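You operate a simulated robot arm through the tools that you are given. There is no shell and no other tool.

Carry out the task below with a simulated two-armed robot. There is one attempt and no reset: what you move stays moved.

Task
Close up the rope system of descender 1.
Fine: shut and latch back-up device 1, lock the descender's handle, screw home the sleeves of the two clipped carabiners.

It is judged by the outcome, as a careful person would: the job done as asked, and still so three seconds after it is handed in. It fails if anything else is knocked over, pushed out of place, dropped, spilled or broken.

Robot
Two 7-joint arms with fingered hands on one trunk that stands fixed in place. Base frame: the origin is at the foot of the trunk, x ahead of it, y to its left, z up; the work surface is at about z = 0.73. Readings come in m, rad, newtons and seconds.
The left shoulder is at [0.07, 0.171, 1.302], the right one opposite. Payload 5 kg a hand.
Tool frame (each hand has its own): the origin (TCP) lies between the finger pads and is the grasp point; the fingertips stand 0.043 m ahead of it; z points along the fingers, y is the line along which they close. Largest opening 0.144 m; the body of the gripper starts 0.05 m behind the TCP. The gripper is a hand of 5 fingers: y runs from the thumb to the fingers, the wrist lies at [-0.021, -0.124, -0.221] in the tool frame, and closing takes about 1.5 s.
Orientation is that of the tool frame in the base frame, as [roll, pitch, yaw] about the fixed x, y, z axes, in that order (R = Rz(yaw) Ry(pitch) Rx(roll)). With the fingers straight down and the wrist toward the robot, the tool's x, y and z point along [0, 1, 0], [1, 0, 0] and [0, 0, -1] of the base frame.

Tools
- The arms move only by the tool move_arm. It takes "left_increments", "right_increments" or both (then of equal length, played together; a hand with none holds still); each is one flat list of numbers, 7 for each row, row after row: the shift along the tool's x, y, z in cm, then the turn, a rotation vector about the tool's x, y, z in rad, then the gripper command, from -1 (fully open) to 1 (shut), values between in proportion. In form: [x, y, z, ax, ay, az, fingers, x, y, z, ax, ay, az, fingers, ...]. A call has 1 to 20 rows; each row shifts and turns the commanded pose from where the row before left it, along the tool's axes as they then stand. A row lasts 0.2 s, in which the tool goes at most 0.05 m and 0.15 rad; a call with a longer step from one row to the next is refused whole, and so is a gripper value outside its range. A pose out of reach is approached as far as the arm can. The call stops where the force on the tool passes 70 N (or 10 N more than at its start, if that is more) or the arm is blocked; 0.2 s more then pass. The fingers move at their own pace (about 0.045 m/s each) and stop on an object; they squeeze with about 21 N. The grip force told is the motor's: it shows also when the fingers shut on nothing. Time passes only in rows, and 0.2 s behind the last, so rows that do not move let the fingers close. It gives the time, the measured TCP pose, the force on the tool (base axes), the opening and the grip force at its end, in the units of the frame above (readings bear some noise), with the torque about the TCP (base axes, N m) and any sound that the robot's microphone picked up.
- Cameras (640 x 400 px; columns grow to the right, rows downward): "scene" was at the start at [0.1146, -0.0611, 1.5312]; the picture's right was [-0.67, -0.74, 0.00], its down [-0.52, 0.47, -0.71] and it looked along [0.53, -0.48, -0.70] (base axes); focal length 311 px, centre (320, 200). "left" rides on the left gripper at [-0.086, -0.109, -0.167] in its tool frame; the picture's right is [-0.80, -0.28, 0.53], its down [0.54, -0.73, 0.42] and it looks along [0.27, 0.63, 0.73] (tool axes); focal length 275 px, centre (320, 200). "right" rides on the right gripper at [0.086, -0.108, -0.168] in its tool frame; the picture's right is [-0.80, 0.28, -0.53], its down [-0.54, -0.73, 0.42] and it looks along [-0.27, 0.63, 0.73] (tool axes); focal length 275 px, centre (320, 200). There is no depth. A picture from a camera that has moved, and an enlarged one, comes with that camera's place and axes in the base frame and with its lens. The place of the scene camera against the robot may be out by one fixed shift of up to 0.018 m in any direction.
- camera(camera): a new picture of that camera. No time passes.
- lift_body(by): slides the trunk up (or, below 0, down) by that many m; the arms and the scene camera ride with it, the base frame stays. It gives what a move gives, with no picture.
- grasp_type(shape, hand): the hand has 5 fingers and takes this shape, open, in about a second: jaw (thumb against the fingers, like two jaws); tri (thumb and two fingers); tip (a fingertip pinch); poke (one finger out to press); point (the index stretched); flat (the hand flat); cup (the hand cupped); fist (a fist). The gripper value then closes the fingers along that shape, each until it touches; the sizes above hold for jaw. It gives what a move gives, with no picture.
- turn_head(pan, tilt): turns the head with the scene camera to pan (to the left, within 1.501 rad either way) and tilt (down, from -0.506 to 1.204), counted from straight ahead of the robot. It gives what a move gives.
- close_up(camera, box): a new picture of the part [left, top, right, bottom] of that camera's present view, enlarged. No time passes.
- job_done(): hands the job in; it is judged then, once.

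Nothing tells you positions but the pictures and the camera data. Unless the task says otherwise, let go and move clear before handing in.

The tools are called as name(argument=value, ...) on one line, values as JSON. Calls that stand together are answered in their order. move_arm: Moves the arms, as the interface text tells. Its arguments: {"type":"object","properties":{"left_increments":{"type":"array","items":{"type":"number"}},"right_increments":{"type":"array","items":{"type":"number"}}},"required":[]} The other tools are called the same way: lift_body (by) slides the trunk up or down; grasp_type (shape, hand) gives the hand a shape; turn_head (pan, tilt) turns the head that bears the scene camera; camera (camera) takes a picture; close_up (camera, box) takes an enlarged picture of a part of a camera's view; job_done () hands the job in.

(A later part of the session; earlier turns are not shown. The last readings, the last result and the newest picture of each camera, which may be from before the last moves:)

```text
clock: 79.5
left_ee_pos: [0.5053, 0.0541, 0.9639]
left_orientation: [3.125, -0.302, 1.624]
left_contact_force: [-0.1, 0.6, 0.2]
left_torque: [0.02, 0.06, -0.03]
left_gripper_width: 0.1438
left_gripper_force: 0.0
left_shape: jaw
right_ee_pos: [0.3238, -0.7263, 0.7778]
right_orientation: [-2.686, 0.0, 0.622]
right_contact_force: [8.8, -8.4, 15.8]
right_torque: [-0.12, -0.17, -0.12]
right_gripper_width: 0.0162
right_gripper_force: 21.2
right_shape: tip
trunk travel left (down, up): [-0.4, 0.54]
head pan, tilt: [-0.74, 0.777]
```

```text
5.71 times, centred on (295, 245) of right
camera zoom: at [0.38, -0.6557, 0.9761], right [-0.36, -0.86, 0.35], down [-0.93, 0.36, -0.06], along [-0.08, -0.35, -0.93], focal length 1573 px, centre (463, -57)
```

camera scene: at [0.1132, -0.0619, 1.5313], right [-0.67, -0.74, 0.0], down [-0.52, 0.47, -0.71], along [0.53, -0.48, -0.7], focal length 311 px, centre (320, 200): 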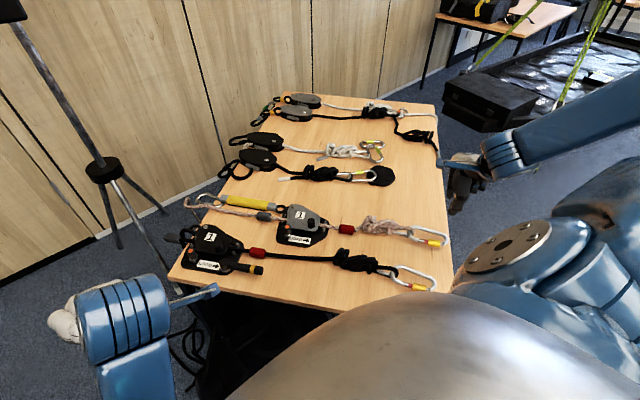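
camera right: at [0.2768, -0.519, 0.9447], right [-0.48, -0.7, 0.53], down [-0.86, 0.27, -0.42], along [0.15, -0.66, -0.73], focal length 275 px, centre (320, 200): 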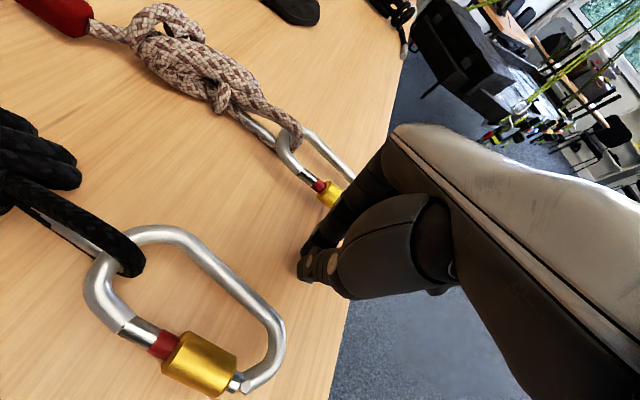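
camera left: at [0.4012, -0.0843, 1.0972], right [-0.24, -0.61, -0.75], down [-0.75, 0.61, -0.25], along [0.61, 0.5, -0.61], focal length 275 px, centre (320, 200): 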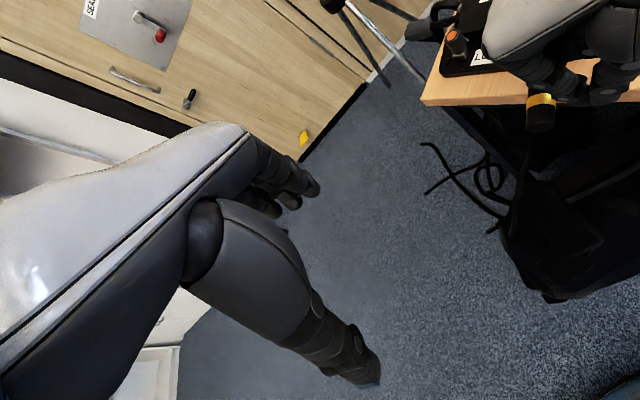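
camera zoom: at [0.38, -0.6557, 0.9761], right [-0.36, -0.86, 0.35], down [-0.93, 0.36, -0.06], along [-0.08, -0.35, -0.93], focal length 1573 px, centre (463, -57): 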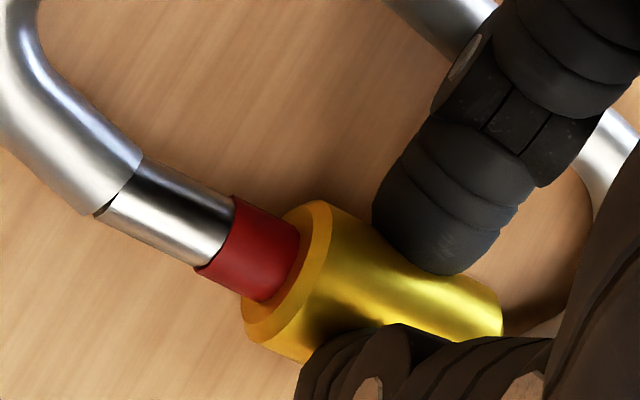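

No change at all over that stroke, so the sleeve may be at its stop in this direction. I'll try turning the other way, watching whether the carabiner lifts or the red band shrinks.

move_arm(right_increments=[0, -0.474, 0.03, -0.132, 0, 0, 0.95, 0, -0.474, 0.03, -0.132, 0, 0, 0.95, 0, -0.474, 0.03, -0.132, 0, 0, 0.95, 0, -0.474, 0.03, -0.132, 0, 0, 0.95])

close_up(camera="scene", box=[405, 220, 445, 255])

close_up(camera="right", box=[220, 180, 420, 340])

```text
clock: 80.5
left_ee_pos: [0.5032, 0.0561, 0.9648]
left_orientation: [3.125, -0.297, 1.625]
left_contact_force: [-0.4, 0.4, -0.1]
left_torque: [0.03, -0.02, -0.01]
left_gripper_width: 0.1439
left_gripper_force: 0.1
left_shape: jaw
right_ee_pos: [0.3106, -0.7054, 0.7818]
right_orientation: [3.07, -0.001, 0.622]
right_contact_force: [-0.8, 9.5, 30.9]
right_torque: [0.48, 0.07, -0.05]
right_gripper_width: 0.0176
right_gripper_force: 20.6
right_shape: tip
trunk travel left (down, up): [-0.4, 0.54]
head pan, tilt: [-0.74, 0.777]
```

```text
11.43 times, centred on (425, 238) of scene
camera zoom: at [0.1127, -0.057, 1.5317], right [-0.67, -0.74, 0.0], down [-0.52, 0.47, -0.71], along [0.53, -0.48, -0.7], focal length 3558 px, centre (-880, -229)
```

zoom: 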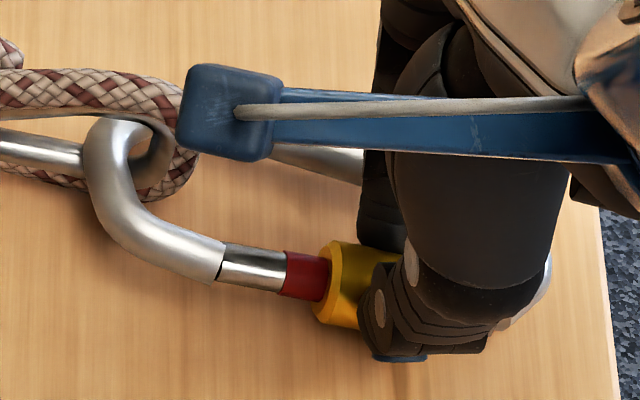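

```text
2.50 times, centred on (320, 260) of right
camera zoom: at [0.3102, -0.5577, 0.9418], right [-0.5, -0.66, 0.55], down [-0.85, 0.25, -0.47], along [0.18, -0.71, -0.69], focal length 688 px, centre (320, 50)
```

zoom: 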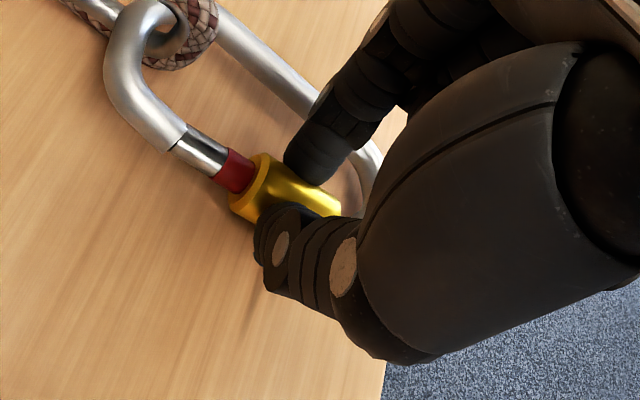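

I'll measure the red band precisely with a high zoom, then compare after a longer turn.

close_up(camera="right", box=[268, 224, 308, 252])

close_up(camera="scene", box=[424, 236, 444, 250])

```text
14.29 times, centred on (288, 238) of right
camera zoom: at [0.3102, -0.5577, 0.9418], right [-0.5, -0.66, 0.55], down [-0.85, 0.25, -0.47], along [0.18, -0.71, -0.69], focal length 3932 px, centre (777, -343)
```

zoom: 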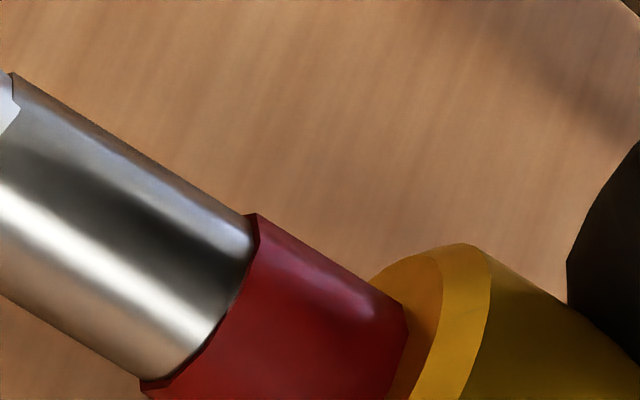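

```text
16.00 times, centred on (434, 243) of scene
camera zoom: at [0.1127, -0.057, 1.5317], right [-0.67, -0.74, 0.0], down [-0.52, 0.47, -0.71], along [0.53, -0.48, -0.7], focal length 4981 px, centre (-1504, -488)
```

zoom: 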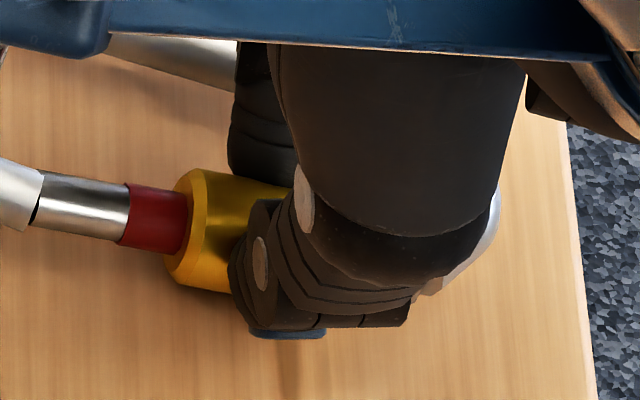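

Comparing edge ratios (red/silver ≈ 0.73 before, 0.61 now), the band shrank: this is the tightening direction. I'll release, regrip from the other tilt and repeat.

move_arm(right_increments=[0, 0, -1.2, 0, 0, 0, 0.42, 0, 0, -1.2, 0, 0, 0, 0.42, 0, 0.641, 0.034, 0.107, 0, 0, 0.42, 0, 0.641, 0.034, 0.107, 0, 0, 0.42, 0, 0.641, 0.034, 0.107, 0, 0, 0.42])

close_up(camera="right", box=[220, 180, 420, 340])

close_up(camera="scene", box=[405, 220, 445, 255])

```text
clock: 81.7
left_ee_pos: [0.505, 0.0531, 0.9632]
left_orientation: [3.125, -0.302, 1.626]
left_contact_force: [-0.8, 0.1, 0.8]
left_torque: [-0.01, 0.01, 0.0]
left_gripper_width: 0.1438
left_gripper_force: 0.0
left_shape: jaw
right_ee_pos: [0.323, -0.7231, 0.8031]
right_orientation: [-2.888, 0.0, 0.625]
right_contact_force: [0.1, -0.2, 0.3]
right_torque: [-0.02, -0.01, 0.01]
right_gripper_width: 0.0412
right_gripper_force: 0.1
right_shape: tip
trunk travel left (down, up): [-0.4, 0.54]
head pan, tilt: [-0.74, 0.777]
```

```text
2.50 times, centred on (320, 260) of right
camera zoom: at [0.3562, -0.6215, 0.9923], right [-0.41, -0.8, 0.45], down [-0.91, 0.34, -0.23], along [0.03, -0.5, -0.87], focal length 688 px, centre (320, 50)
```

zoom: 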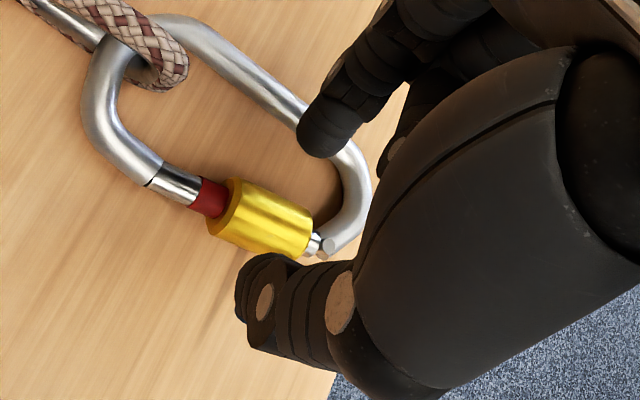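

```text
11.43 times, centred on (425, 238) of scene
camera zoom: at [0.1153, -0.061, 1.5312], right [-0.67, -0.74, 0.0], down [-0.52, 0.47, -0.71], along [0.53, -0.48, -0.7], focal length 3558 px, centre (-880, -229)
```

zoom: 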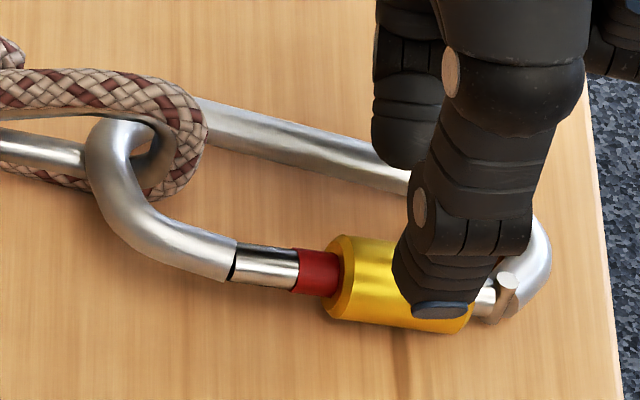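

move_arm(right_increments=[0, 0, 1.2, 0, 0, 0, 0.42, 0, 0, 1.2, 0, 0, 0, 0.42, 0, 0, 0, 0, 0, 0, 0.95, 0, 0, 0, 0, 0, 0, 0.95, 0, 0, 0, 0, 0, 0, 0.95, 0, 0, 0, 0, 0, 0, 0.95, 0, -0.431, 0.01, -0.12, 0, 0, 0.95, 0, -0.431, 0.01, -0.12, 0, 0, 0.95, 0, -0.431, 0.01, -0.12, 0, 0, 0.95, 0, -0.431, 0.01, -0.12, 0, 0, 0.95, 0, -0.431, 0.01, -0.12, 0, 0, 0.95])

close_up(camera="right", box=[220, 180, 420, 340])

close_up(camera="scene", box=[405, 220, 445, 255])

```text
clock: 84.1
left_ee_pos: [0.5056, 0.053, 0.9637]
left_orientation: [3.125, -0.302, 1.624]
left_contact_force: [0.6, 0.1, 0.5]
left_torque: [-0.01, -0.01, -0.03]
left_gripper_width: 0.1441
left_gripper_force: 0.0
left_shape: jaw
right_ee_pos: [0.3055, -0.7022, 0.779]
right_orientation: [2.792, 0.001, 0.622]
right_contact_force: [-0.7, 1.8, -2.7]
right_torque: [0.2, 0.08, 0.03]
right_gripper_width: 0.0145
right_gripper_force: 21.2
right_shape: tip
trunk travel left (down, up): [-0.4, 0.54]
head pan, tilt: [-0.74, 0.777]
```

```text
2.50 times, centred on (320, 260) of right
camera zoom: at [0.283, -0.5219, 0.8994], right [-0.6, -0.53, 0.6], down [-0.75, 0.12, -0.65], along [0.27, -0.84, -0.47], focal length 688 px, centre (320, 50)
```

zoom: 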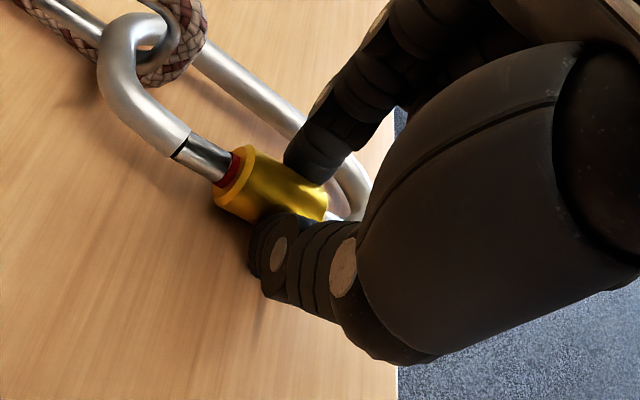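

```text
11.43 times, centred on (425, 238) of scene
camera zoom: at [0.1145, -0.0613, 1.5313], right [-0.67, -0.74, 0.0], down [-0.52, 0.47, -0.71], along [0.53, -0.48, -0.7], focal length 3558 px, centre (-880, -229)
```

zoom: 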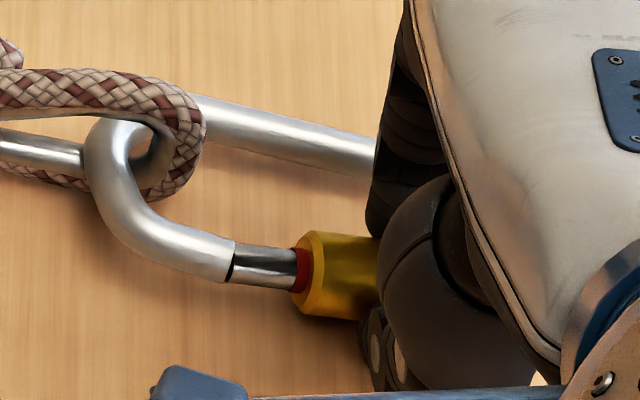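

The red band has nearly vanished: this is the right direction. Another cycle should bring it home.

move_arm(right_increments=[0, 0, -1.2, 0, 0, 0, 0.42, 0, 0, -1.2, 0, 0, 0, 0.42, 0.1, 0.72, 0.04, 0.12, 0, 0, 0.42, 0.1, 0.72, 0.04, 0.12, 0, 0, 0.42, 0.1, 0.72, 0.04, 0.12, 0, 0, 0.42, 0.1, 0.72, 0.04, 0.12, 0, 0, 0.42, 0.1, 0.72, 0.04, 0.12, 0, 0, 0.42])

close_up(camera="right", box=[220, 180, 420, 340])

close_up(camera="scene", box=[405, 220, 445, 255])

```text
clock: 85.7
left_ee_pos: [0.5036, 0.0533, 0.9637]
left_orientation: [3.124, -0.301, 1.625]
left_contact_force: [0.9, 0.2, 0.5]
left_torque: [0.02, 0.06, -0.02]
left_gripper_width: 0.144
left_gripper_force: 0.1
left_shape: jaw
right_ee_pos: [0.3268, -0.7211, 0.8039]
right_orientation: [-2.888, -0.001, 0.626]
right_contact_force: [0.2, 0.3, -0.4]
right_torque: [-0.01, -0.01, 0.03]
right_gripper_width: 0.0416
right_gripper_force: 0.1
right_shape: tip
trunk travel left (down, up): [-0.4, 0.54]
head pan, tilt: [-0.74, 0.777]
```

```text
2.50 times, centred on (320, 260) of right
camera zoom: at [0.3599, -0.6185, 0.9927], right [-0.41, -0.8, 0.45], down [-0.91, 0.34, -0.23], along [0.03, -0.5, -0.87], focal length 688 px, centre (320, 50)
```

zoom: 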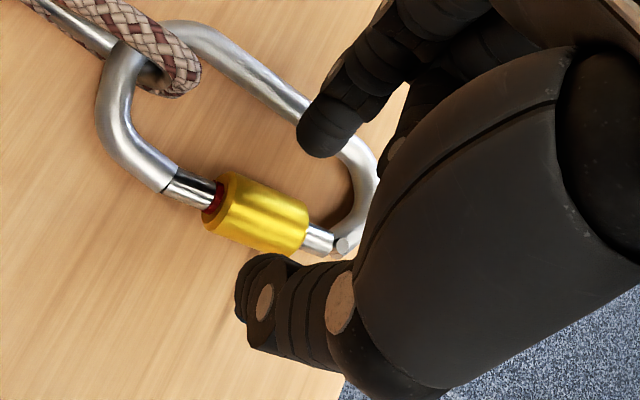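

```text
11.43 times, centred on (425, 238) of scene
camera zoom: at [0.1156, -0.0615, 1.5311], right [-0.67, -0.74, 0.0], down [-0.52, 0.47, -0.71], along [0.53, -0.48, -0.7], focal length 3558 px, centre (-880, -229)
```

zoom: 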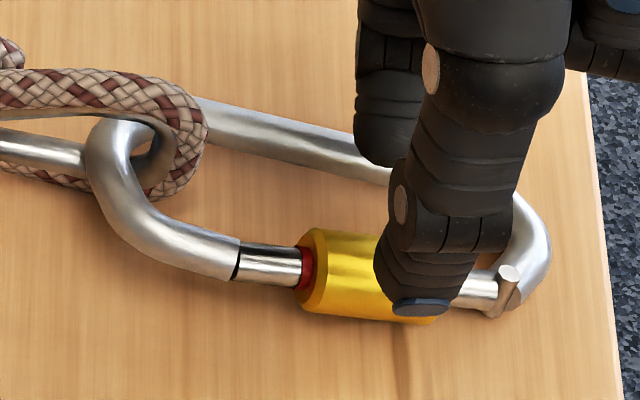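

move_arm(right_increments=[0, 0, 1.2, 0, 0, 0, 0.42, 0, 0, 1.2, 0, 0, 0, 0.42, 0, 0, 0, 0, 0, 0, 0.95, 0, 0, 0, 0, 0, 0, 0.95, 0, 0, 0, 0, 0, 0, 0.95, 0, 0, 0, 0, 0, 0, 0.95, 0, -0.431, 0.01, -0.12, 0, 0, 0.95, 0, -0.431, 0.01, -0.12, 0, 0, 0.95, 0, -0.431, 0.01, -0.12, 0, 0, 0.95, 0, -0.431, 0.01, -0.12, 0, 0, 0.95, 0, -0.431, 0.01, -0.12, 0, 0, 0.95])

close_up(camera="right", box=[220, 180, 420, 340])

close_up(camera="scene", box=[405, 220, 445, 255])

```text
clock: 88.1
left_ee_pos: [0.5049, 0.0542, 0.9649]
left_orientation: [3.123, -0.301, 1.625]
left_contact_force: [0.0, 0.8, -0.4]
left_torque: [0.04, -0.04, -0.02]
left_gripper_width: 0.1439
left_gripper_force: 0.0
left_shape: jaw
right_ee_pos: [0.3097, -0.6999, 0.7822]
right_orientation: [2.792, -0.002, 0.624]
right_contact_force: [-5.1, 8.3, 8.9]
right_torque: [0.32, 0.15, -0.03]
right_gripper_width: 0.0148
right_gripper_force: 21.3
right_shape: tip
trunk travel left (down, up): [-0.4, 0.54]
head pan, tilt: [-0.74, 0.777]
```

```text
2.50 times, centred on (320, 260) of right
camera zoom: at [0.287, -0.5183, 0.9013], right [-0.6, -0.53, 0.6], down [-0.75, 0.12, -0.65], along [0.27, -0.84, -0.47], focal length 688 px, centre (320, 50)
```

zoom: 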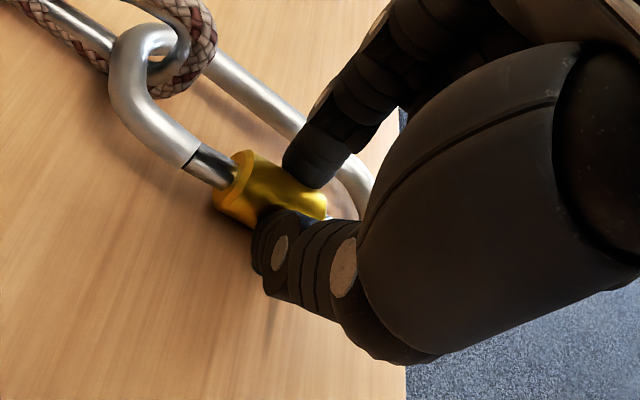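

```text
11.43 times, centred on (425, 238) of scene
camera zoom: at [0.1137, -0.0598, 1.5315], right [-0.67, -0.74, 0.0], down [-0.52, 0.47, -0.71], along [0.53, -0.48, -0.7], focal length 3558 px, centre (-880, -229)
```

zoom: 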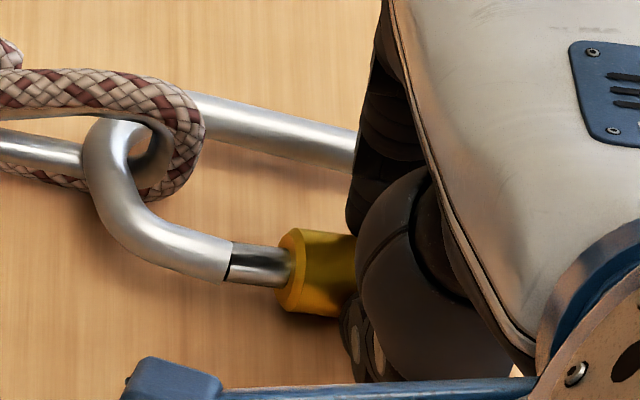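

Red is fully covered. One more cycle to be sure it's home against its stop.

move_arm(right_increments=[0, 0, -1.2, 0, 0, 0, 0.42, 0, 0, -1.2, 0, 0, 0, 0.42, 0, 0.72, 0.04, 0.12, 0, 0, 0.42, 0, 0.72, 0.04, 0.12, 0, 0, 0.42, 0, 0.72, 0.04, 0.12, 0, 0, 0.42, 0, 0.72, 0.04, 0.12, 0, 0, 0.42, 0, 0.72, 0.04, 0.12, 0, 0, 0.42])

close_up(camera="right", box=[220, 180, 420, 340])

close_up(camera="scene", box=[405, 220, 445, 255])

```text
clock: 89.7
left_ee_pos: [0.506, 0.0527, 0.9656]
left_orientation: [3.126, -0.303, 1.625]
left_contact_force: [-0.3, -0.7, -0.5]
left_torque: [0.03, 0.03, -0.04]
left_gripper_width: 0.144
left_gripper_force: 0.1
left_shape: jaw
right_ee_pos: [0.3275, -0.7207, 0.8053]
right_orientation: [-2.887, 0.0, 0.624]
right_contact_force: [0.1, -0.4, -0.5]
right_torque: [-0.01, 0.02, -0.02]
right_gripper_width: 0.0418
right_gripper_force: 0.1
right_shape: tip
trunk travel left (down, up): [-0.4, 0.54]
head pan, tilt: [-0.74, 0.777]
```

```text
2.50 times, centred on (320, 260) of right
camera zoom: at [0.3605, -0.6188, 0.9935], right [-0.41, -0.8, 0.44], down [-0.91, 0.34, -0.23], along [0.03, -0.5, -0.87], focal length 688 px, centre (320, 50)
```

zoom: 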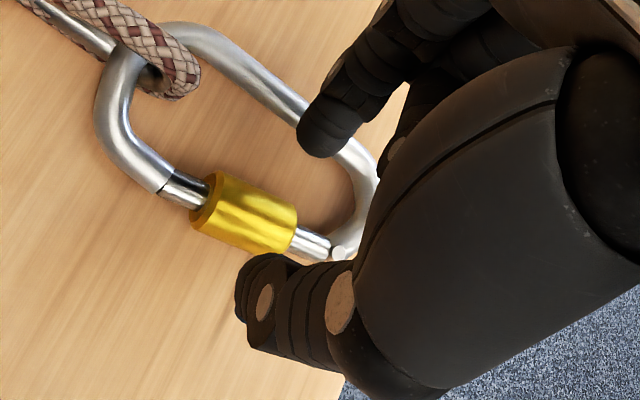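

```text
11.43 times, centred on (425, 238) of scene
camera zoom: at [0.1155, -0.0615, 1.5311], right [-0.67, -0.74, 0.0], down [-0.52, 0.47, -0.71], along [0.53, -0.48, -0.7], focal length 3558 px, centre (-880, -229)
```

zoom: 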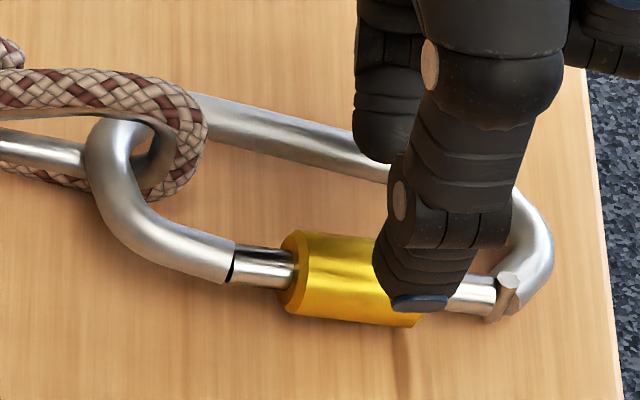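

move_arm(right_increments=[0.4, 0, 1.2, 0, 0, 0, 0.42, 0, 0, 1.3, 0, 0, 0, 0.42, 0, 0, 0, 0, 0, 0, 0.95, 0, 0, 0, 0, 0, 0, 0.95, 0, 0, 0, 0, 0, 0, 0.95, 0, 0, 0, 0, 0, 0, 0.95, 0, -0.431, 0.01, -0.12, 0, 0, 0.95, 0, -0.431, 0.01, -0.12, 0, 0, 0.95, 0, -0.431, 0.01, -0.12, 0, 0, 0.95, 0, -0.431, 0.01, -0.12, 0, 0, 0.95, 0, -0.431, 0.01, -0.12, 0, 0, 0.95])

close_up(camera="right", box=[220, 180, 420, 340])

close_up(camera="scene", box=[405, 220, 445, 255])

```text
clock: 92.1
left_ee_pos: [0.5044, 0.0539, 0.9644]
left_orientation: [3.122, -0.3, 1.626]
left_contact_force: [0.0, -0.2, -0.3]
left_torque: [0.01, -0.01, -0.03]
left_gripper_width: 0.1438
left_gripper_force: 0.1
left_shape: jaw
right_ee_pos: [0.3125, -0.6976, 0.7817]
right_orientation: [2.79, 0.0, 0.625]
right_contact_force: [-3.4, 7.0, 7.6]
right_torque: [0.33, 0.1, 0.0]
right_gripper_width: 0.0181
right_gripper_force: 21.3
right_shape: tip
trunk travel left (down, up): [-0.4, 0.54]
head pan, tilt: [-0.74, 0.777]
```

```text
2.50 times, centred on (320, 260) of right
camera zoom: at [0.2901, -0.5161, 0.9016], right [-0.6, -0.53, 0.6], down [-0.75, 0.12, -0.65], along [0.27, -0.84, -0.47], focal length 688 px, centre (320, 50)
```

zoom: 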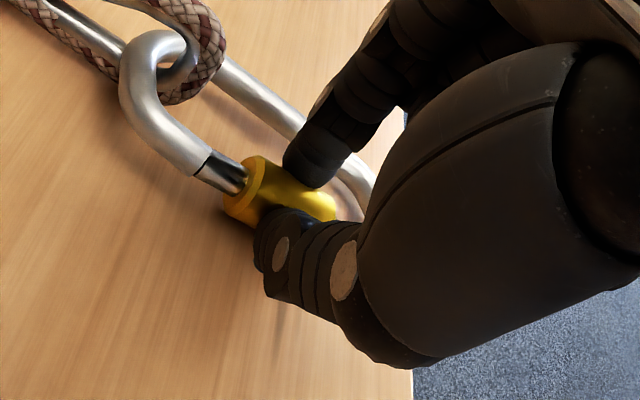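

```text
11.43 times, centred on (425, 238) of scene
camera zoom: at [0.1138, -0.0597, 1.5316], right [-0.67, -0.74, 0.0], down [-0.52, 0.47, -0.71], along [0.53, -0.48, -0.7], focal length 3558 px, centre (-880, -229)
```

zoom: 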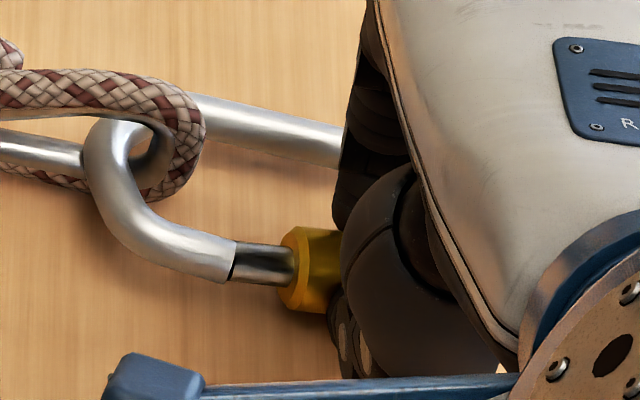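

No further advance and a firm reaction: the white-rope sleeve is home. Releasing and moving over to the black-rope carabiner.

move_arm(right_increments=[0, 0, -1.2, 0, 0, 0, 0.42, 0, 0, -1.2, 0, 0, 0, 0.42, 0, 0, -3, 0.1, 0, 0, 0.42, 0, 0, -3, 0.125, 0, 0, 0.42, 0, 0, -3, 0.125, 0, 0, 0.42, 0, -3, -2, 0, 0, 0, 0.42, 0, -4, 0, 0, 0, 0, 0.42, 0, -4, 0, 0, 0, 0, 0.42])

camera(camera="right")

close_up(camera="scene", box=[370, 215, 470, 300])

```text
clock: 93.9
left_ee_pos: [0.5058, 0.0523, 0.9658]
left_orientation: [3.124, -0.301, 1.626]
left_contact_force: [1.1, -0.4, -0.6]
left_torque: [-0.01, 0.03, 0.01]
left_gripper_width: 0.1439
left_gripper_force: 0.0
left_shape: jaw
right_ee_pos: [0.2404, -0.6206, 0.8865]
right_orientation: [-3.138, 0.001, 0.624]
right_contact_force: [0.7, -0.3, -0.1]
right_torque: [0.02, -0.02, 0.04]
right_gripper_width: 0.0417
right_gripper_force: 0.0
right_shape: tip
right hand out of reach, approached as far as the arm can: row 7, 8
trunk travel left (down, up): [-0.4, 0.54]
head pan, tilt: [-0.74, 0.777]
```

```text
taken
camera right: at [0.2479, -0.4814, 1.0541], right [-0.48, -0.7, 0.53], down [-0.86, 0.27, -0.42], along [0.15, -0.66, -0.73], focal length 275 px, centre (320, 200)
```

right: 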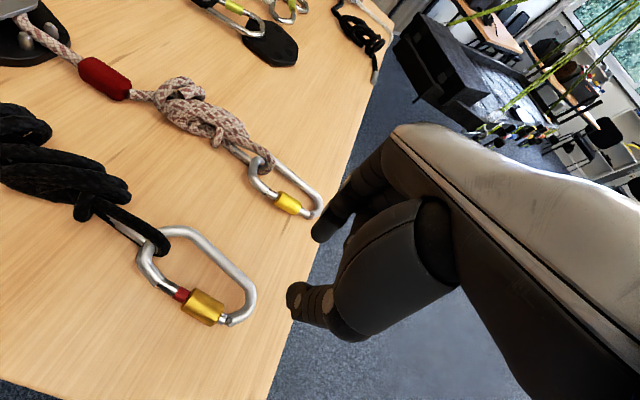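

```text
4.71 times, centred on (420, 258) of scene
camera zoom: at [0.115, -0.0624, 1.5312], right [-0.67, -0.74, 0.0], down [-0.52, 0.47, -0.71], along [0.53, -0.48, -0.7], focal length 1465 px, centre (-151, -71)
```

zoom: 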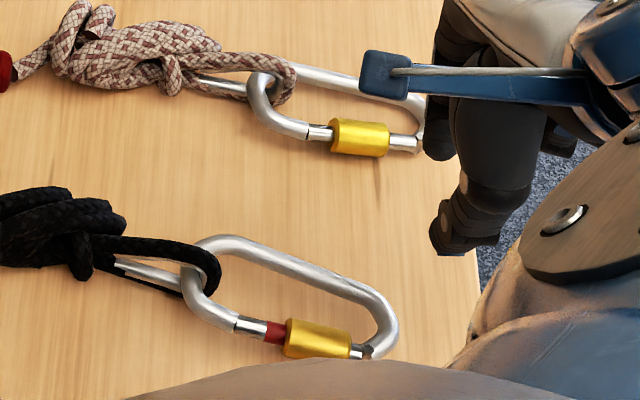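

The white-rope sleeve now covers its red band. Measuring the black-rope sleeve.

close_up(camera="right", box=[120, 210, 280, 340])

```text
3.08 times, centred on (200, 275) of right
camera zoom: at [0.2479, -0.4814, 1.0541], right [-0.48, -0.7, 0.53], down [-0.86, 0.27, -0.42], along [0.15, -0.66, -0.73], focal length 847 px, centre (689, -31)
```

zoom: 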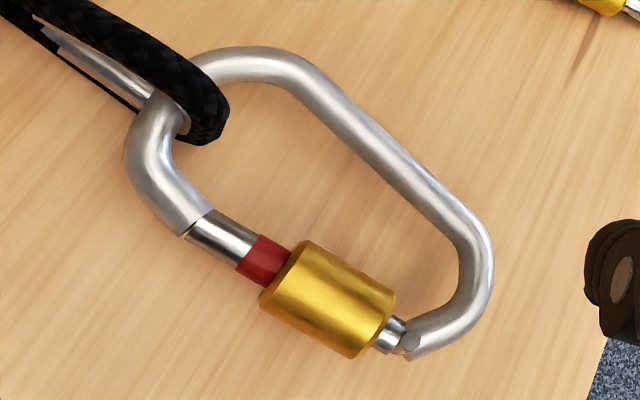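

The sleeve is at ~[0.253, -0.552], rather close to the body for the arm. Raising the trunk will give the arm room.

lift_body(by=0.18)

camera(camera="scene")

```text
clock: 95.9
left_ee_pos: [0.5038, 0.0518, 1.1441]
left_orientation: [3.124, -0.301, 1.624]
left_contact_force: [-0.4, -0.5, -0.3]
left_torque: [0.01, 0.02, -0.04]
left_gripper_width: 0.144
left_gripper_force: 0.0
left_shape: jaw
right_ee_pos: [0.2393, -0.6194, 1.0671]
right_orientation: [-3.138, -0.001, 0.623]
right_contact_force: [-0.7, -0.2, -0.1]
right_torque: [0.0, 0.02, 0.0]
right_gripper_width: 0.0415
right_gripper_force: 0.1
right_shape: tip
trunk travel left (down, up): [-0.58, 0.36]
head pan, tilt: [-0.74, 0.777]
```

```text
taken
camera scene: at [0.1146, -0.0612, 1.7112], right [-0.67, -0.74, 0.0], down [-0.52, 0.47, -0.71], along [0.53, -0.48, -0.7], focal length 311 px, centre (320, 200)
```

scene: 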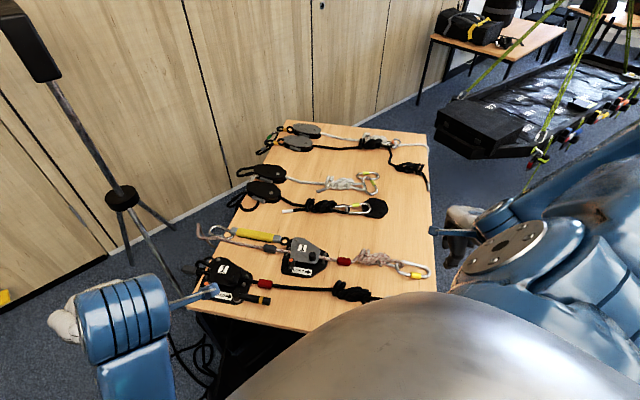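

move_arm(right_increments=[1.2, -0.8, 4.6, 0, 0, 0, 0.42, 1.2, -0.8, 4.6, 0, 0, 0, 0.42, 1.2, -0.8, 4.6, 0, 0, 0, 0.42, 1.2, -0.8, 4.6, 0, 0, 0, 0.42, 0, 0, 0, 0, 0, 0.129, 0.42, 0, 0, 0, 0.125, 0, 0, 0.42, 0, 0, 0, 0.125, 0, 0, 0.42])

camera(camera="right")

close_up(camera="right", box=[170, 180, 330, 300])

```text
clock: 97.5
left_ee_pos: [0.5058, 0.0522, 1.144]
left_orientation: [3.125, -0.302, 1.624]
left_contact_force: [0.0, -0.3, 0.5]
left_torque: [0.02, -0.04, -0.01]
left_gripper_width: 0.144
left_gripper_force: 0.0
left_shape: jaw
right_ee_pos: [0.2623, -0.5652, 0.8811]
right_orientation: [-2.886, 0.0, 0.495]
right_contact_force: [1.6, -0.3, -0.1]
right_torque: [-0.01, 0.01, 0.0]
right_gripper_width: 0.0415
right_gripper_force: 0.1
right_shape: tip
trunk travel left (down, up): [-0.58, 0.36]
head pan, tilt: [-0.74, 0.777]
```

```text
taken
camera right: at [0.3073, -0.4688, 1.0707], right [-0.51, -0.74, 0.44], down [-0.86, 0.45, -0.23], along [-0.04, -0.5, -0.87], focal length 275 px, centre (320, 200)
```

right: 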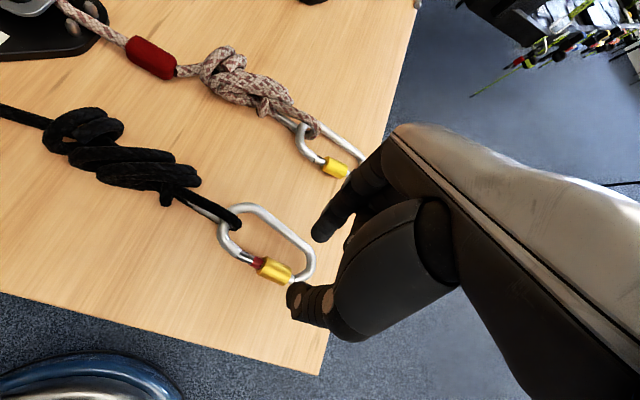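

```text
3.33 times, centred on (250, 240) of right
camera zoom: at [0.3073, -0.4688, 1.0707], right [-0.51, -0.74, 0.44], down [-0.86, 0.45, -0.23], along [-0.04, -0.5, -0.87], focal length 918 px, centre (553, 67)
```

zoom: 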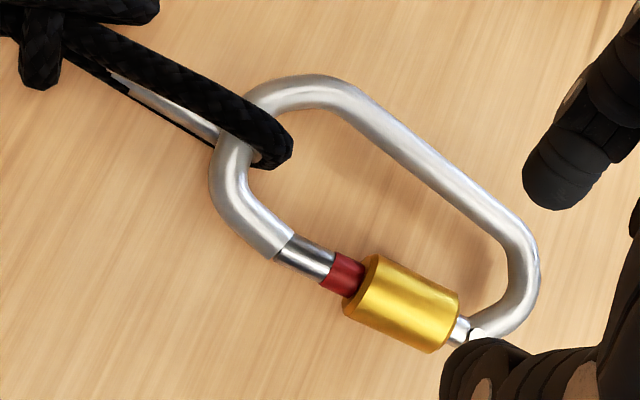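

move_arm(right_increments=[-0.1, 1.91, -0.5, 0, 0, 0, 0.42, 0, 0, 4, 0, 0, 0, 0.42, 0, 0, 4, 0, 0, 0, 0.42])

close_up(camera="right", box=[220, 180, 420, 340])

```text
clock: 98.3
left_ee_pos: [0.5047, 0.0519, 1.1441]
left_orientation: [3.125, -0.302, 1.624]
left_contact_force: [-0.4, -0.1, 0.1]
left_torque: [0.02, -0.01, 0.03]
left_gripper_width: 0.1441
left_gripper_force: 0.1
left_shape: jaw
right_ee_pos: [0.2609, -0.5654, 0.8055]
right_orientation: [-2.888, 0.0, 0.495]
right_contact_force: [0.3, 0.6, 1.0]
right_torque: [0.03, 0.02, 0.01]
right_gripper_width: 0.0414
right_gripper_force: 0.1
right_shape: tip
trunk travel left (down, up): [-0.58, 0.36]
head pan, tilt: [-0.74, 0.777]
```

```text
2.50 times, centred on (320, 260) of right
camera zoom: at [0.3052, -0.4687, 0.9942], right [-0.51, -0.74, 0.45], down [-0.86, 0.45, -0.23], along [-0.03, -0.5, -0.87], focal length 688 px, centre (320, 50)
```

zoom: 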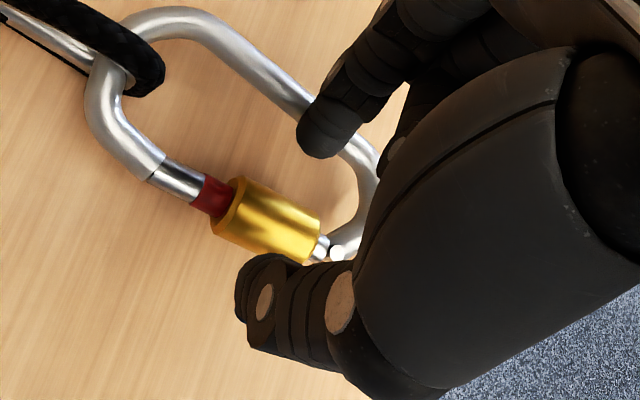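

Aligned just as before. Grip and stroke in the tightening direction.

move_arm(right_increments=[0, 0, 1.3, 0, 0, 0, 0.42, 0, 0, 1.3, 0, 0, 0, 0.42, 0, 0, 0, 0, 0, 0, 0.95, 0, 0, 0, 0, 0, 0, 0.95, 0, 0, 0, 0, 0, 0, 0.95, 0, 0, 0, 0, 0, 0, 0.95, 0, -0.431, 0.01, -0.12, 0, 0, 0.95, 0, -0.431, 0.01, -0.12, 0, 0, 0.95, 0, -0.431, 0.01, -0.12, 0, 0, 0.95, 0, -0.431, 0.01, -0.12, 0, 0, 0.95, 0, -0.431, 0.01, -0.12, 0, 0, 0.95])

close_up(camera="right", box=[220, 180, 420, 340])

```text
clock: 100.7
left_ee_pos: [0.5045, 0.0544, 1.1445]
left_orientation: [3.124, -0.302, 1.625]
left_contact_force: [-0.1, 0.4, 0.2]
left_torque: [0.02, 0.01, -0.01]
left_gripper_width: 0.1437
left_gripper_force: 0.1
left_shape: jaw
right_ee_pos: [0.2446, -0.5396, 0.781]
right_orientation: [2.793, -0.001, 0.495]
right_contact_force: [-0.9, 0.8, 0.4]
right_torque: [0.04, 0.05, -0.03]
right_gripper_width: 0.0178
right_gripper_force: 20.9
right_shape: tip
trunk travel left (down, up): [-0.58, 0.36]
head pan, tilt: [-0.74, 0.777]
```

```text
2.50 times, centred on (320, 260) of right
camera zoom: at [0.2456, -0.3587, 0.9004], right [-0.66, -0.45, 0.6], down [-0.73, 0.22, -0.65], along [0.16, -0.87, -0.47], focal length 688 px, centre (320, 50)
```

zoom: 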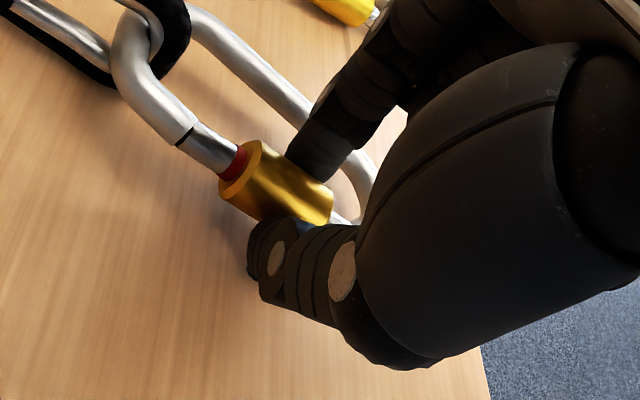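

The red band has shrunk a lot already. Release, reset and repeat.

move_arm(right_increments=[0, 0, -1.2, 0, 0, 0, 0.42, 0, 0, -1.2, 0, 0, 0, 0.42, 0.1, 0.72, 0.04, 0.12, 0, 0, 0.42, 0.1, 0.72, 0.04, 0.12, 0, 0, 0.42, 0.1, 0.72, 0.04, 0.12, 0, 0, 0.42, 0.1, 0.72, 0.04, 0.12, 0, 0, 0.42, 0.1, 0.72, 0.04, 0.12, 0, 0, 0.42])

close_up(camera="right", box=[220, 180, 420, 340])

```text
clock: 102.3
left_ee_pos: [0.5051, 0.0525, 1.1442]
left_orientation: [3.126, -0.301, 1.624]
left_contact_force: [0.1, 0.2, -0.1]
left_torque: [0.0, 0.01, 0.04]
left_gripper_width: 0.144
left_gripper_force: 0.1
left_shape: jaw
right_ee_pos: [0.2646, -0.5611, 0.8051]
right_orientation: [-2.885, 0.0, 0.496]
right_contact_force: [0.4, 2.2, 1.0]
right_torque: [0.0, -0.03, 0.0]
right_gripper_width: 0.0414
right_gripper_force: 0.0
right_shape: tip
trunk travel left (down, up): [-0.58, 0.36]
head pan, tilt: [-0.74, 0.777]
```

```text
2.50 times, centred on (320, 260) of right
camera zoom: at [0.3105, -0.4645, 0.9929], right [-0.51, -0.74, 0.44], down [-0.86, 0.45, -0.23], along [-0.04, -0.5, -0.87], focal length 688 px, centre (320, 50)
```

zoom: 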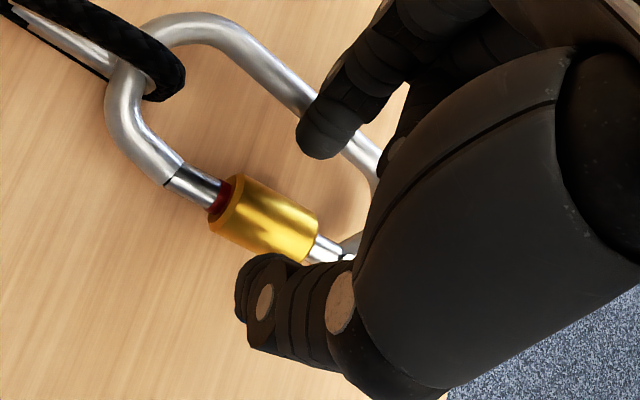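

move_arm(right_increments=[0.1, 0, 1.3, 0, 0, 0, 0.42, 0, 0, 1.2, 0, 0, 0, 0.42, 0, 0, 0, 0, 0, 0, 0.95, 0, 0, 0, 0, 0, 0, 0.95, 0, 0, 0, 0, 0, 0, 0.95, 0, 0, 0, 0, 0, 0, 0.95, 0, -0.431, 0.01, -0.12, 0, 0, 0.95, 0, -0.431, 0.01, -0.12, 0, 0, 0.95, 0, -0.431, 0.01, -0.12, 0, 0, 0.95, 0, -0.431, 0.01, -0.12, 0, 0, 0.95, 0, -0.431, 0.01, -0.12, 0, 0, 0.95])

close_up(camera="right", box=[220, 180, 420, 340])

move_arm(right_increments=[0, 0, -1.2, 0, 0, 0, 0.42, 0, 0, -1.2, 0, 0, 0, 0.42, 0, 0.72, 0.04, 0.12, 0, 0, 0.42, 0, 0.72, 0.04, 0.12, 0, 0, 0.42, 0, 0.72, 0.04, 0.12, 0, 0, 0.42, 0, 0.72, 0.04, 0.12, 0, 0, 0.42, 0, 0.72, 0.04, 0.12, 0, 0, 0.42])

close_up(camera="right", box=[220, 180, 420, 340])

```text
clock: 104.7
left_ee_pos: [0.5041, 0.0531, 1.1451]
left_orientation: [3.122, -0.301, 1.626]
left_contact_force: [0.1, 1.0, 1.0]
left_torque: [-0.02, -0.04, 0.0]
left_gripper_width: 0.1439
left_gripper_force: 0.1
left_shape: jaw
right_ee_pos: [0.2518, -0.538, 0.7806]
right_orientation: [2.79, 0.0, 0.495]
right_contact_force: [-4.2, -0.2, -0.7]
right_torque: [0.12, 0.22, -0.11]
right_gripper_width: 0.0196
right_gripper_force: 21.7
right_shape: tip
trunk travel left (down, up): [-0.58, 0.36]
head pan, tilt: [-0.74, 0.777]
```

```text
2.50 times, centred on (320, 260) of right
camera zoom: at [0.2516, -0.3554, 0.8998], right [-0.66, -0.45, 0.6], down [-0.73, 0.21, -0.65], along [0.16, -0.87, -0.47], focal length 688 px, centre (320, 50)
```

zoom: 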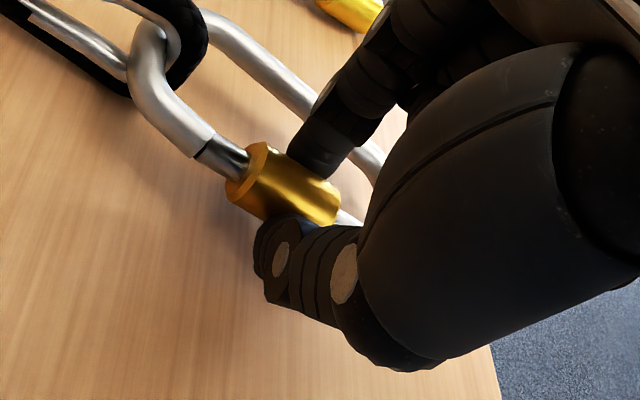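

```text
clock: 106.3
left_ee_pos: [0.5052, 0.0529, 1.1436]
left_orientation: [3.125, -0.301, 1.625]
left_contact_force: [0.3, 1.2, -0.9]
left_torque: [0.05, 0.01, 0.0]
left_gripper_width: 0.144
left_gripper_force: 0.0
left_shape: jaw
right_ee_pos: [0.2646, -0.5605, 0.8043]
right_orientation: [-2.887, 0.0, 0.495]
right_contact_force: [0.8, 0.3, 1.5]
right_torque: [-0.02, -0.07, 0.03]
right_gripper_width: 0.0415
right_gripper_force: 0.0
right_shape: tip
trunk travel left (down, up): [-0.58, 0.36]
head pan, tilt: [-0.74, 0.777]
```

```text
2.50 times, centred on (320, 260) of right
camera zoom: at [0.3115, -0.4646, 0.9937], right [-0.51, -0.74, 0.44], down [-0.86, 0.45, -0.23], along [-0.03, -0.5, -0.87], focal length 688 px, centre (320, 50)
```

zoom: 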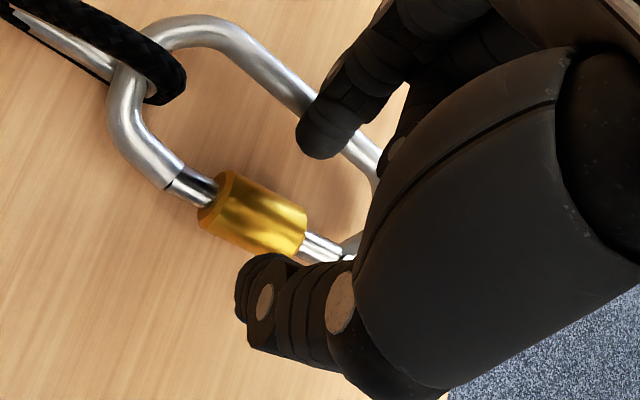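

Red covered here too. One confirming cycle to seat it home.

move_arm(right_increments=[0.4, -0.1, 1.3, 0, 0, 0, 0.42, 0, 0, 1.2, 0, 0, 0, 0.42, 0, 0, 0, 0, 0, 0, 0.95, 0, 0, 0, 0, 0, 0, 0.95, 0, 0, 0, 0, 0, 0, 0.95, 0, 0, 0, 0, 0, 0, 0.95, 0, -0.431, 0.01, -0.12, 0, 0, 0.95, 0, -0.431, 0.01, -0.12, 0, 0, 0.95, 0, -0.431, 0.01, -0.12, 0, 0, 0.95, 0, -0.431, 0.01, -0.12, 0, 0, 0.95])

close_up(camera="right", box=[220, 180, 420, 340])

move_arm(right_increments=[0, 0, -1.2, 0, 0, 0, 0.42, 0, 0, -1.2, 0, 0, 0, 0.42, 0, 0.72, 0.04, 0.12, 0, 0, 0.42, 0, 0.72, 0.04, 0.12, 0, 0, 0.42, 0, 0.72, 0.04, 0.12, 0, 0, 0.42, 0, 0.72, 0.04, 0.12, 0, 0, 0.42])

close_up(camera="right", box=[220, 180, 420, 340])

```text
clock: 108.5
left_ee_pos: [0.5053, 0.055, 1.1445]
left_orientation: [3.125, -0.301, 1.625]
left_contact_force: [-0.6, 1.2, 0.2]
left_torque: [-0.02, 0.03, 0.01]
left_gripper_width: 0.1439
left_gripper_force: 0.1
left_shape: jaw
right_ee_pos: [0.2562, -0.5375, 0.7816]
right_orientation: [2.911, 0.002, 0.496]
right_contact_force: [-0.8, 1.2, 0.3]
right_torque: [0.13, 0.09, -0.01]
right_gripper_width: 0.0181
right_gripper_force: 20.8
right_shape: tip
trunk travel left (down, up): [-0.58, 0.36]
head pan, tilt: [-0.74, 0.777]
```

```text
2.50 times, centred on (320, 260) of right
camera zoom: at [0.2646, -0.3692, 0.9201], right [-0.63, -0.51, 0.59], down [-0.77, 0.28, -0.58], along [0.13, -0.81, -0.57], focal length 688 px, centre (320, 50)
```

zoom: 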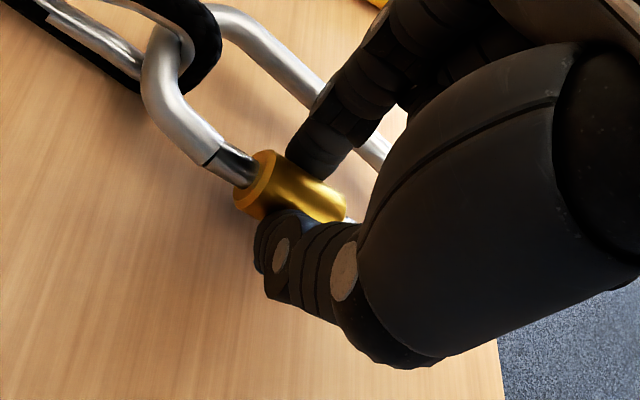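

```text
clock: 109.9
left_ee_pos: [0.5058, 0.0519, 1.1445]
left_orientation: [3.126, -0.302, 1.621]
left_contact_force: [0.4, -0.1, 0.3]
left_torque: [0.0, -0.01, 0.01]
left_gripper_width: 0.1441
left_gripper_force: 0.1
left_shape: jaw
right_ee_pos: [0.268, -0.5591, 0.804]
right_orientation: [-2.886, 0.0, 0.496]
right_contact_force: [0.9, 0.3, 1.3]
right_torque: [0.01, 0.0, 0.05]
right_gripper_width: 0.0413
right_gripper_force: 0.1
right_shape: tip
trunk travel left (down, up): [-0.58, 0.36]
head pan, tilt: [-0.74, 0.777]
```

```text
2.50 times, centred on (320, 260) of right
camera zoom: at [0.3151, -0.4624, 0.9938], right [-0.51, -0.74, 0.44], down [-0.86, 0.45, -0.23], along [-0.04, -0.5, -0.87], focal length 688 px, centre (320, 50)
```

zoom: 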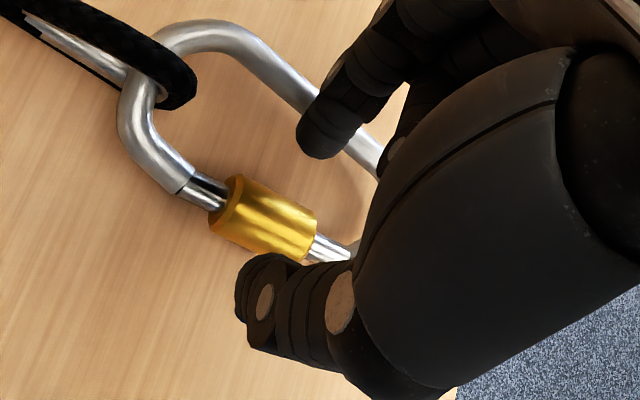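

Same gate length as the white one and no further advance: home. Retracting upward and checking everything.

move_arm(right_increments=[0, 0, -3, 0, 0, 0, 0.2, 0, 0, -4, 0, 0, 0, 0.2, 0, 0, -4, 0, 0, 0, 0.2, 0, 0, -4, -0.125, 0, 0, 0.2, 0, 0, -4, -0.125, 0, 0, 0.2, 0, 0, -4, 0, 0, 0, 0.2])

camera(camera="right")

close_up(camera="right", box=[150, 130, 350, 290])

close_up(camera="scene", box=[180, 200, 440, 340])

```text
clock: 111.3
left_ee_pos: [0.5052, 0.0523, 1.1445]
left_orientation: [3.126, -0.302, 1.625]
left_contact_force: [1.4, -0.3, -0.2]
left_torque: [0.05, 0.02, -0.01]
left_gripper_width: 0.144
left_gripper_force: 0.0
left_shape: jaw
right_ee_pos: [0.2896, -0.5976, 1.0318]
right_orientation: [-3.138, -0.001, 0.494]
right_contact_force: [0.8, -0.3, -0.4]
right_torque: [0.02, 0.01, 0.02]
right_gripper_width: 0.0572
right_gripper_force: 0.0
right_shape: tip
trunk travel left (down, up): [-0.58, 0.36]
head pan, tilt: [-0.74, 0.777]
```

```text
taken
camera right: at [0.3148, -0.462, 1.1994], right [-0.56, -0.63, 0.53], down [-0.82, 0.38, -0.42], along [0.06, -0.68, -0.73], focal length 275 px, centre (320, 200)
```

right: 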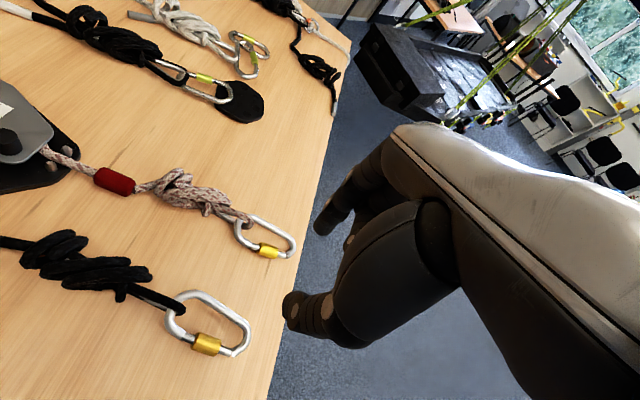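

```text
2.50 times, centred on (250, 210) of right
camera zoom: at [0.3148, -0.462, 1.1994], right [-0.56, -0.63, 0.53], down [-0.82, 0.38, -0.42], along [0.06, -0.68, -0.73], focal length 688 px, centre (495, 175)
```

zoom: 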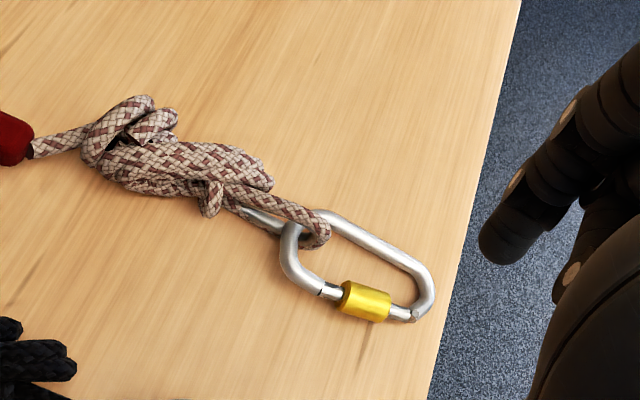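

```text
2.46 times, centred on (310, 270) of scene
camera zoom: at [0.1157, -0.0617, 1.7111], right [-0.67, -0.74, 0.0], down [-0.52, 0.47, -0.71], along [0.53, -0.48, -0.7], focal length 766 px, centre (345, 28)
```

zoom: 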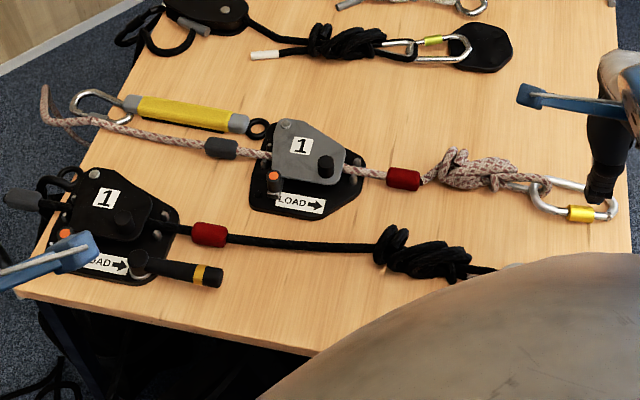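

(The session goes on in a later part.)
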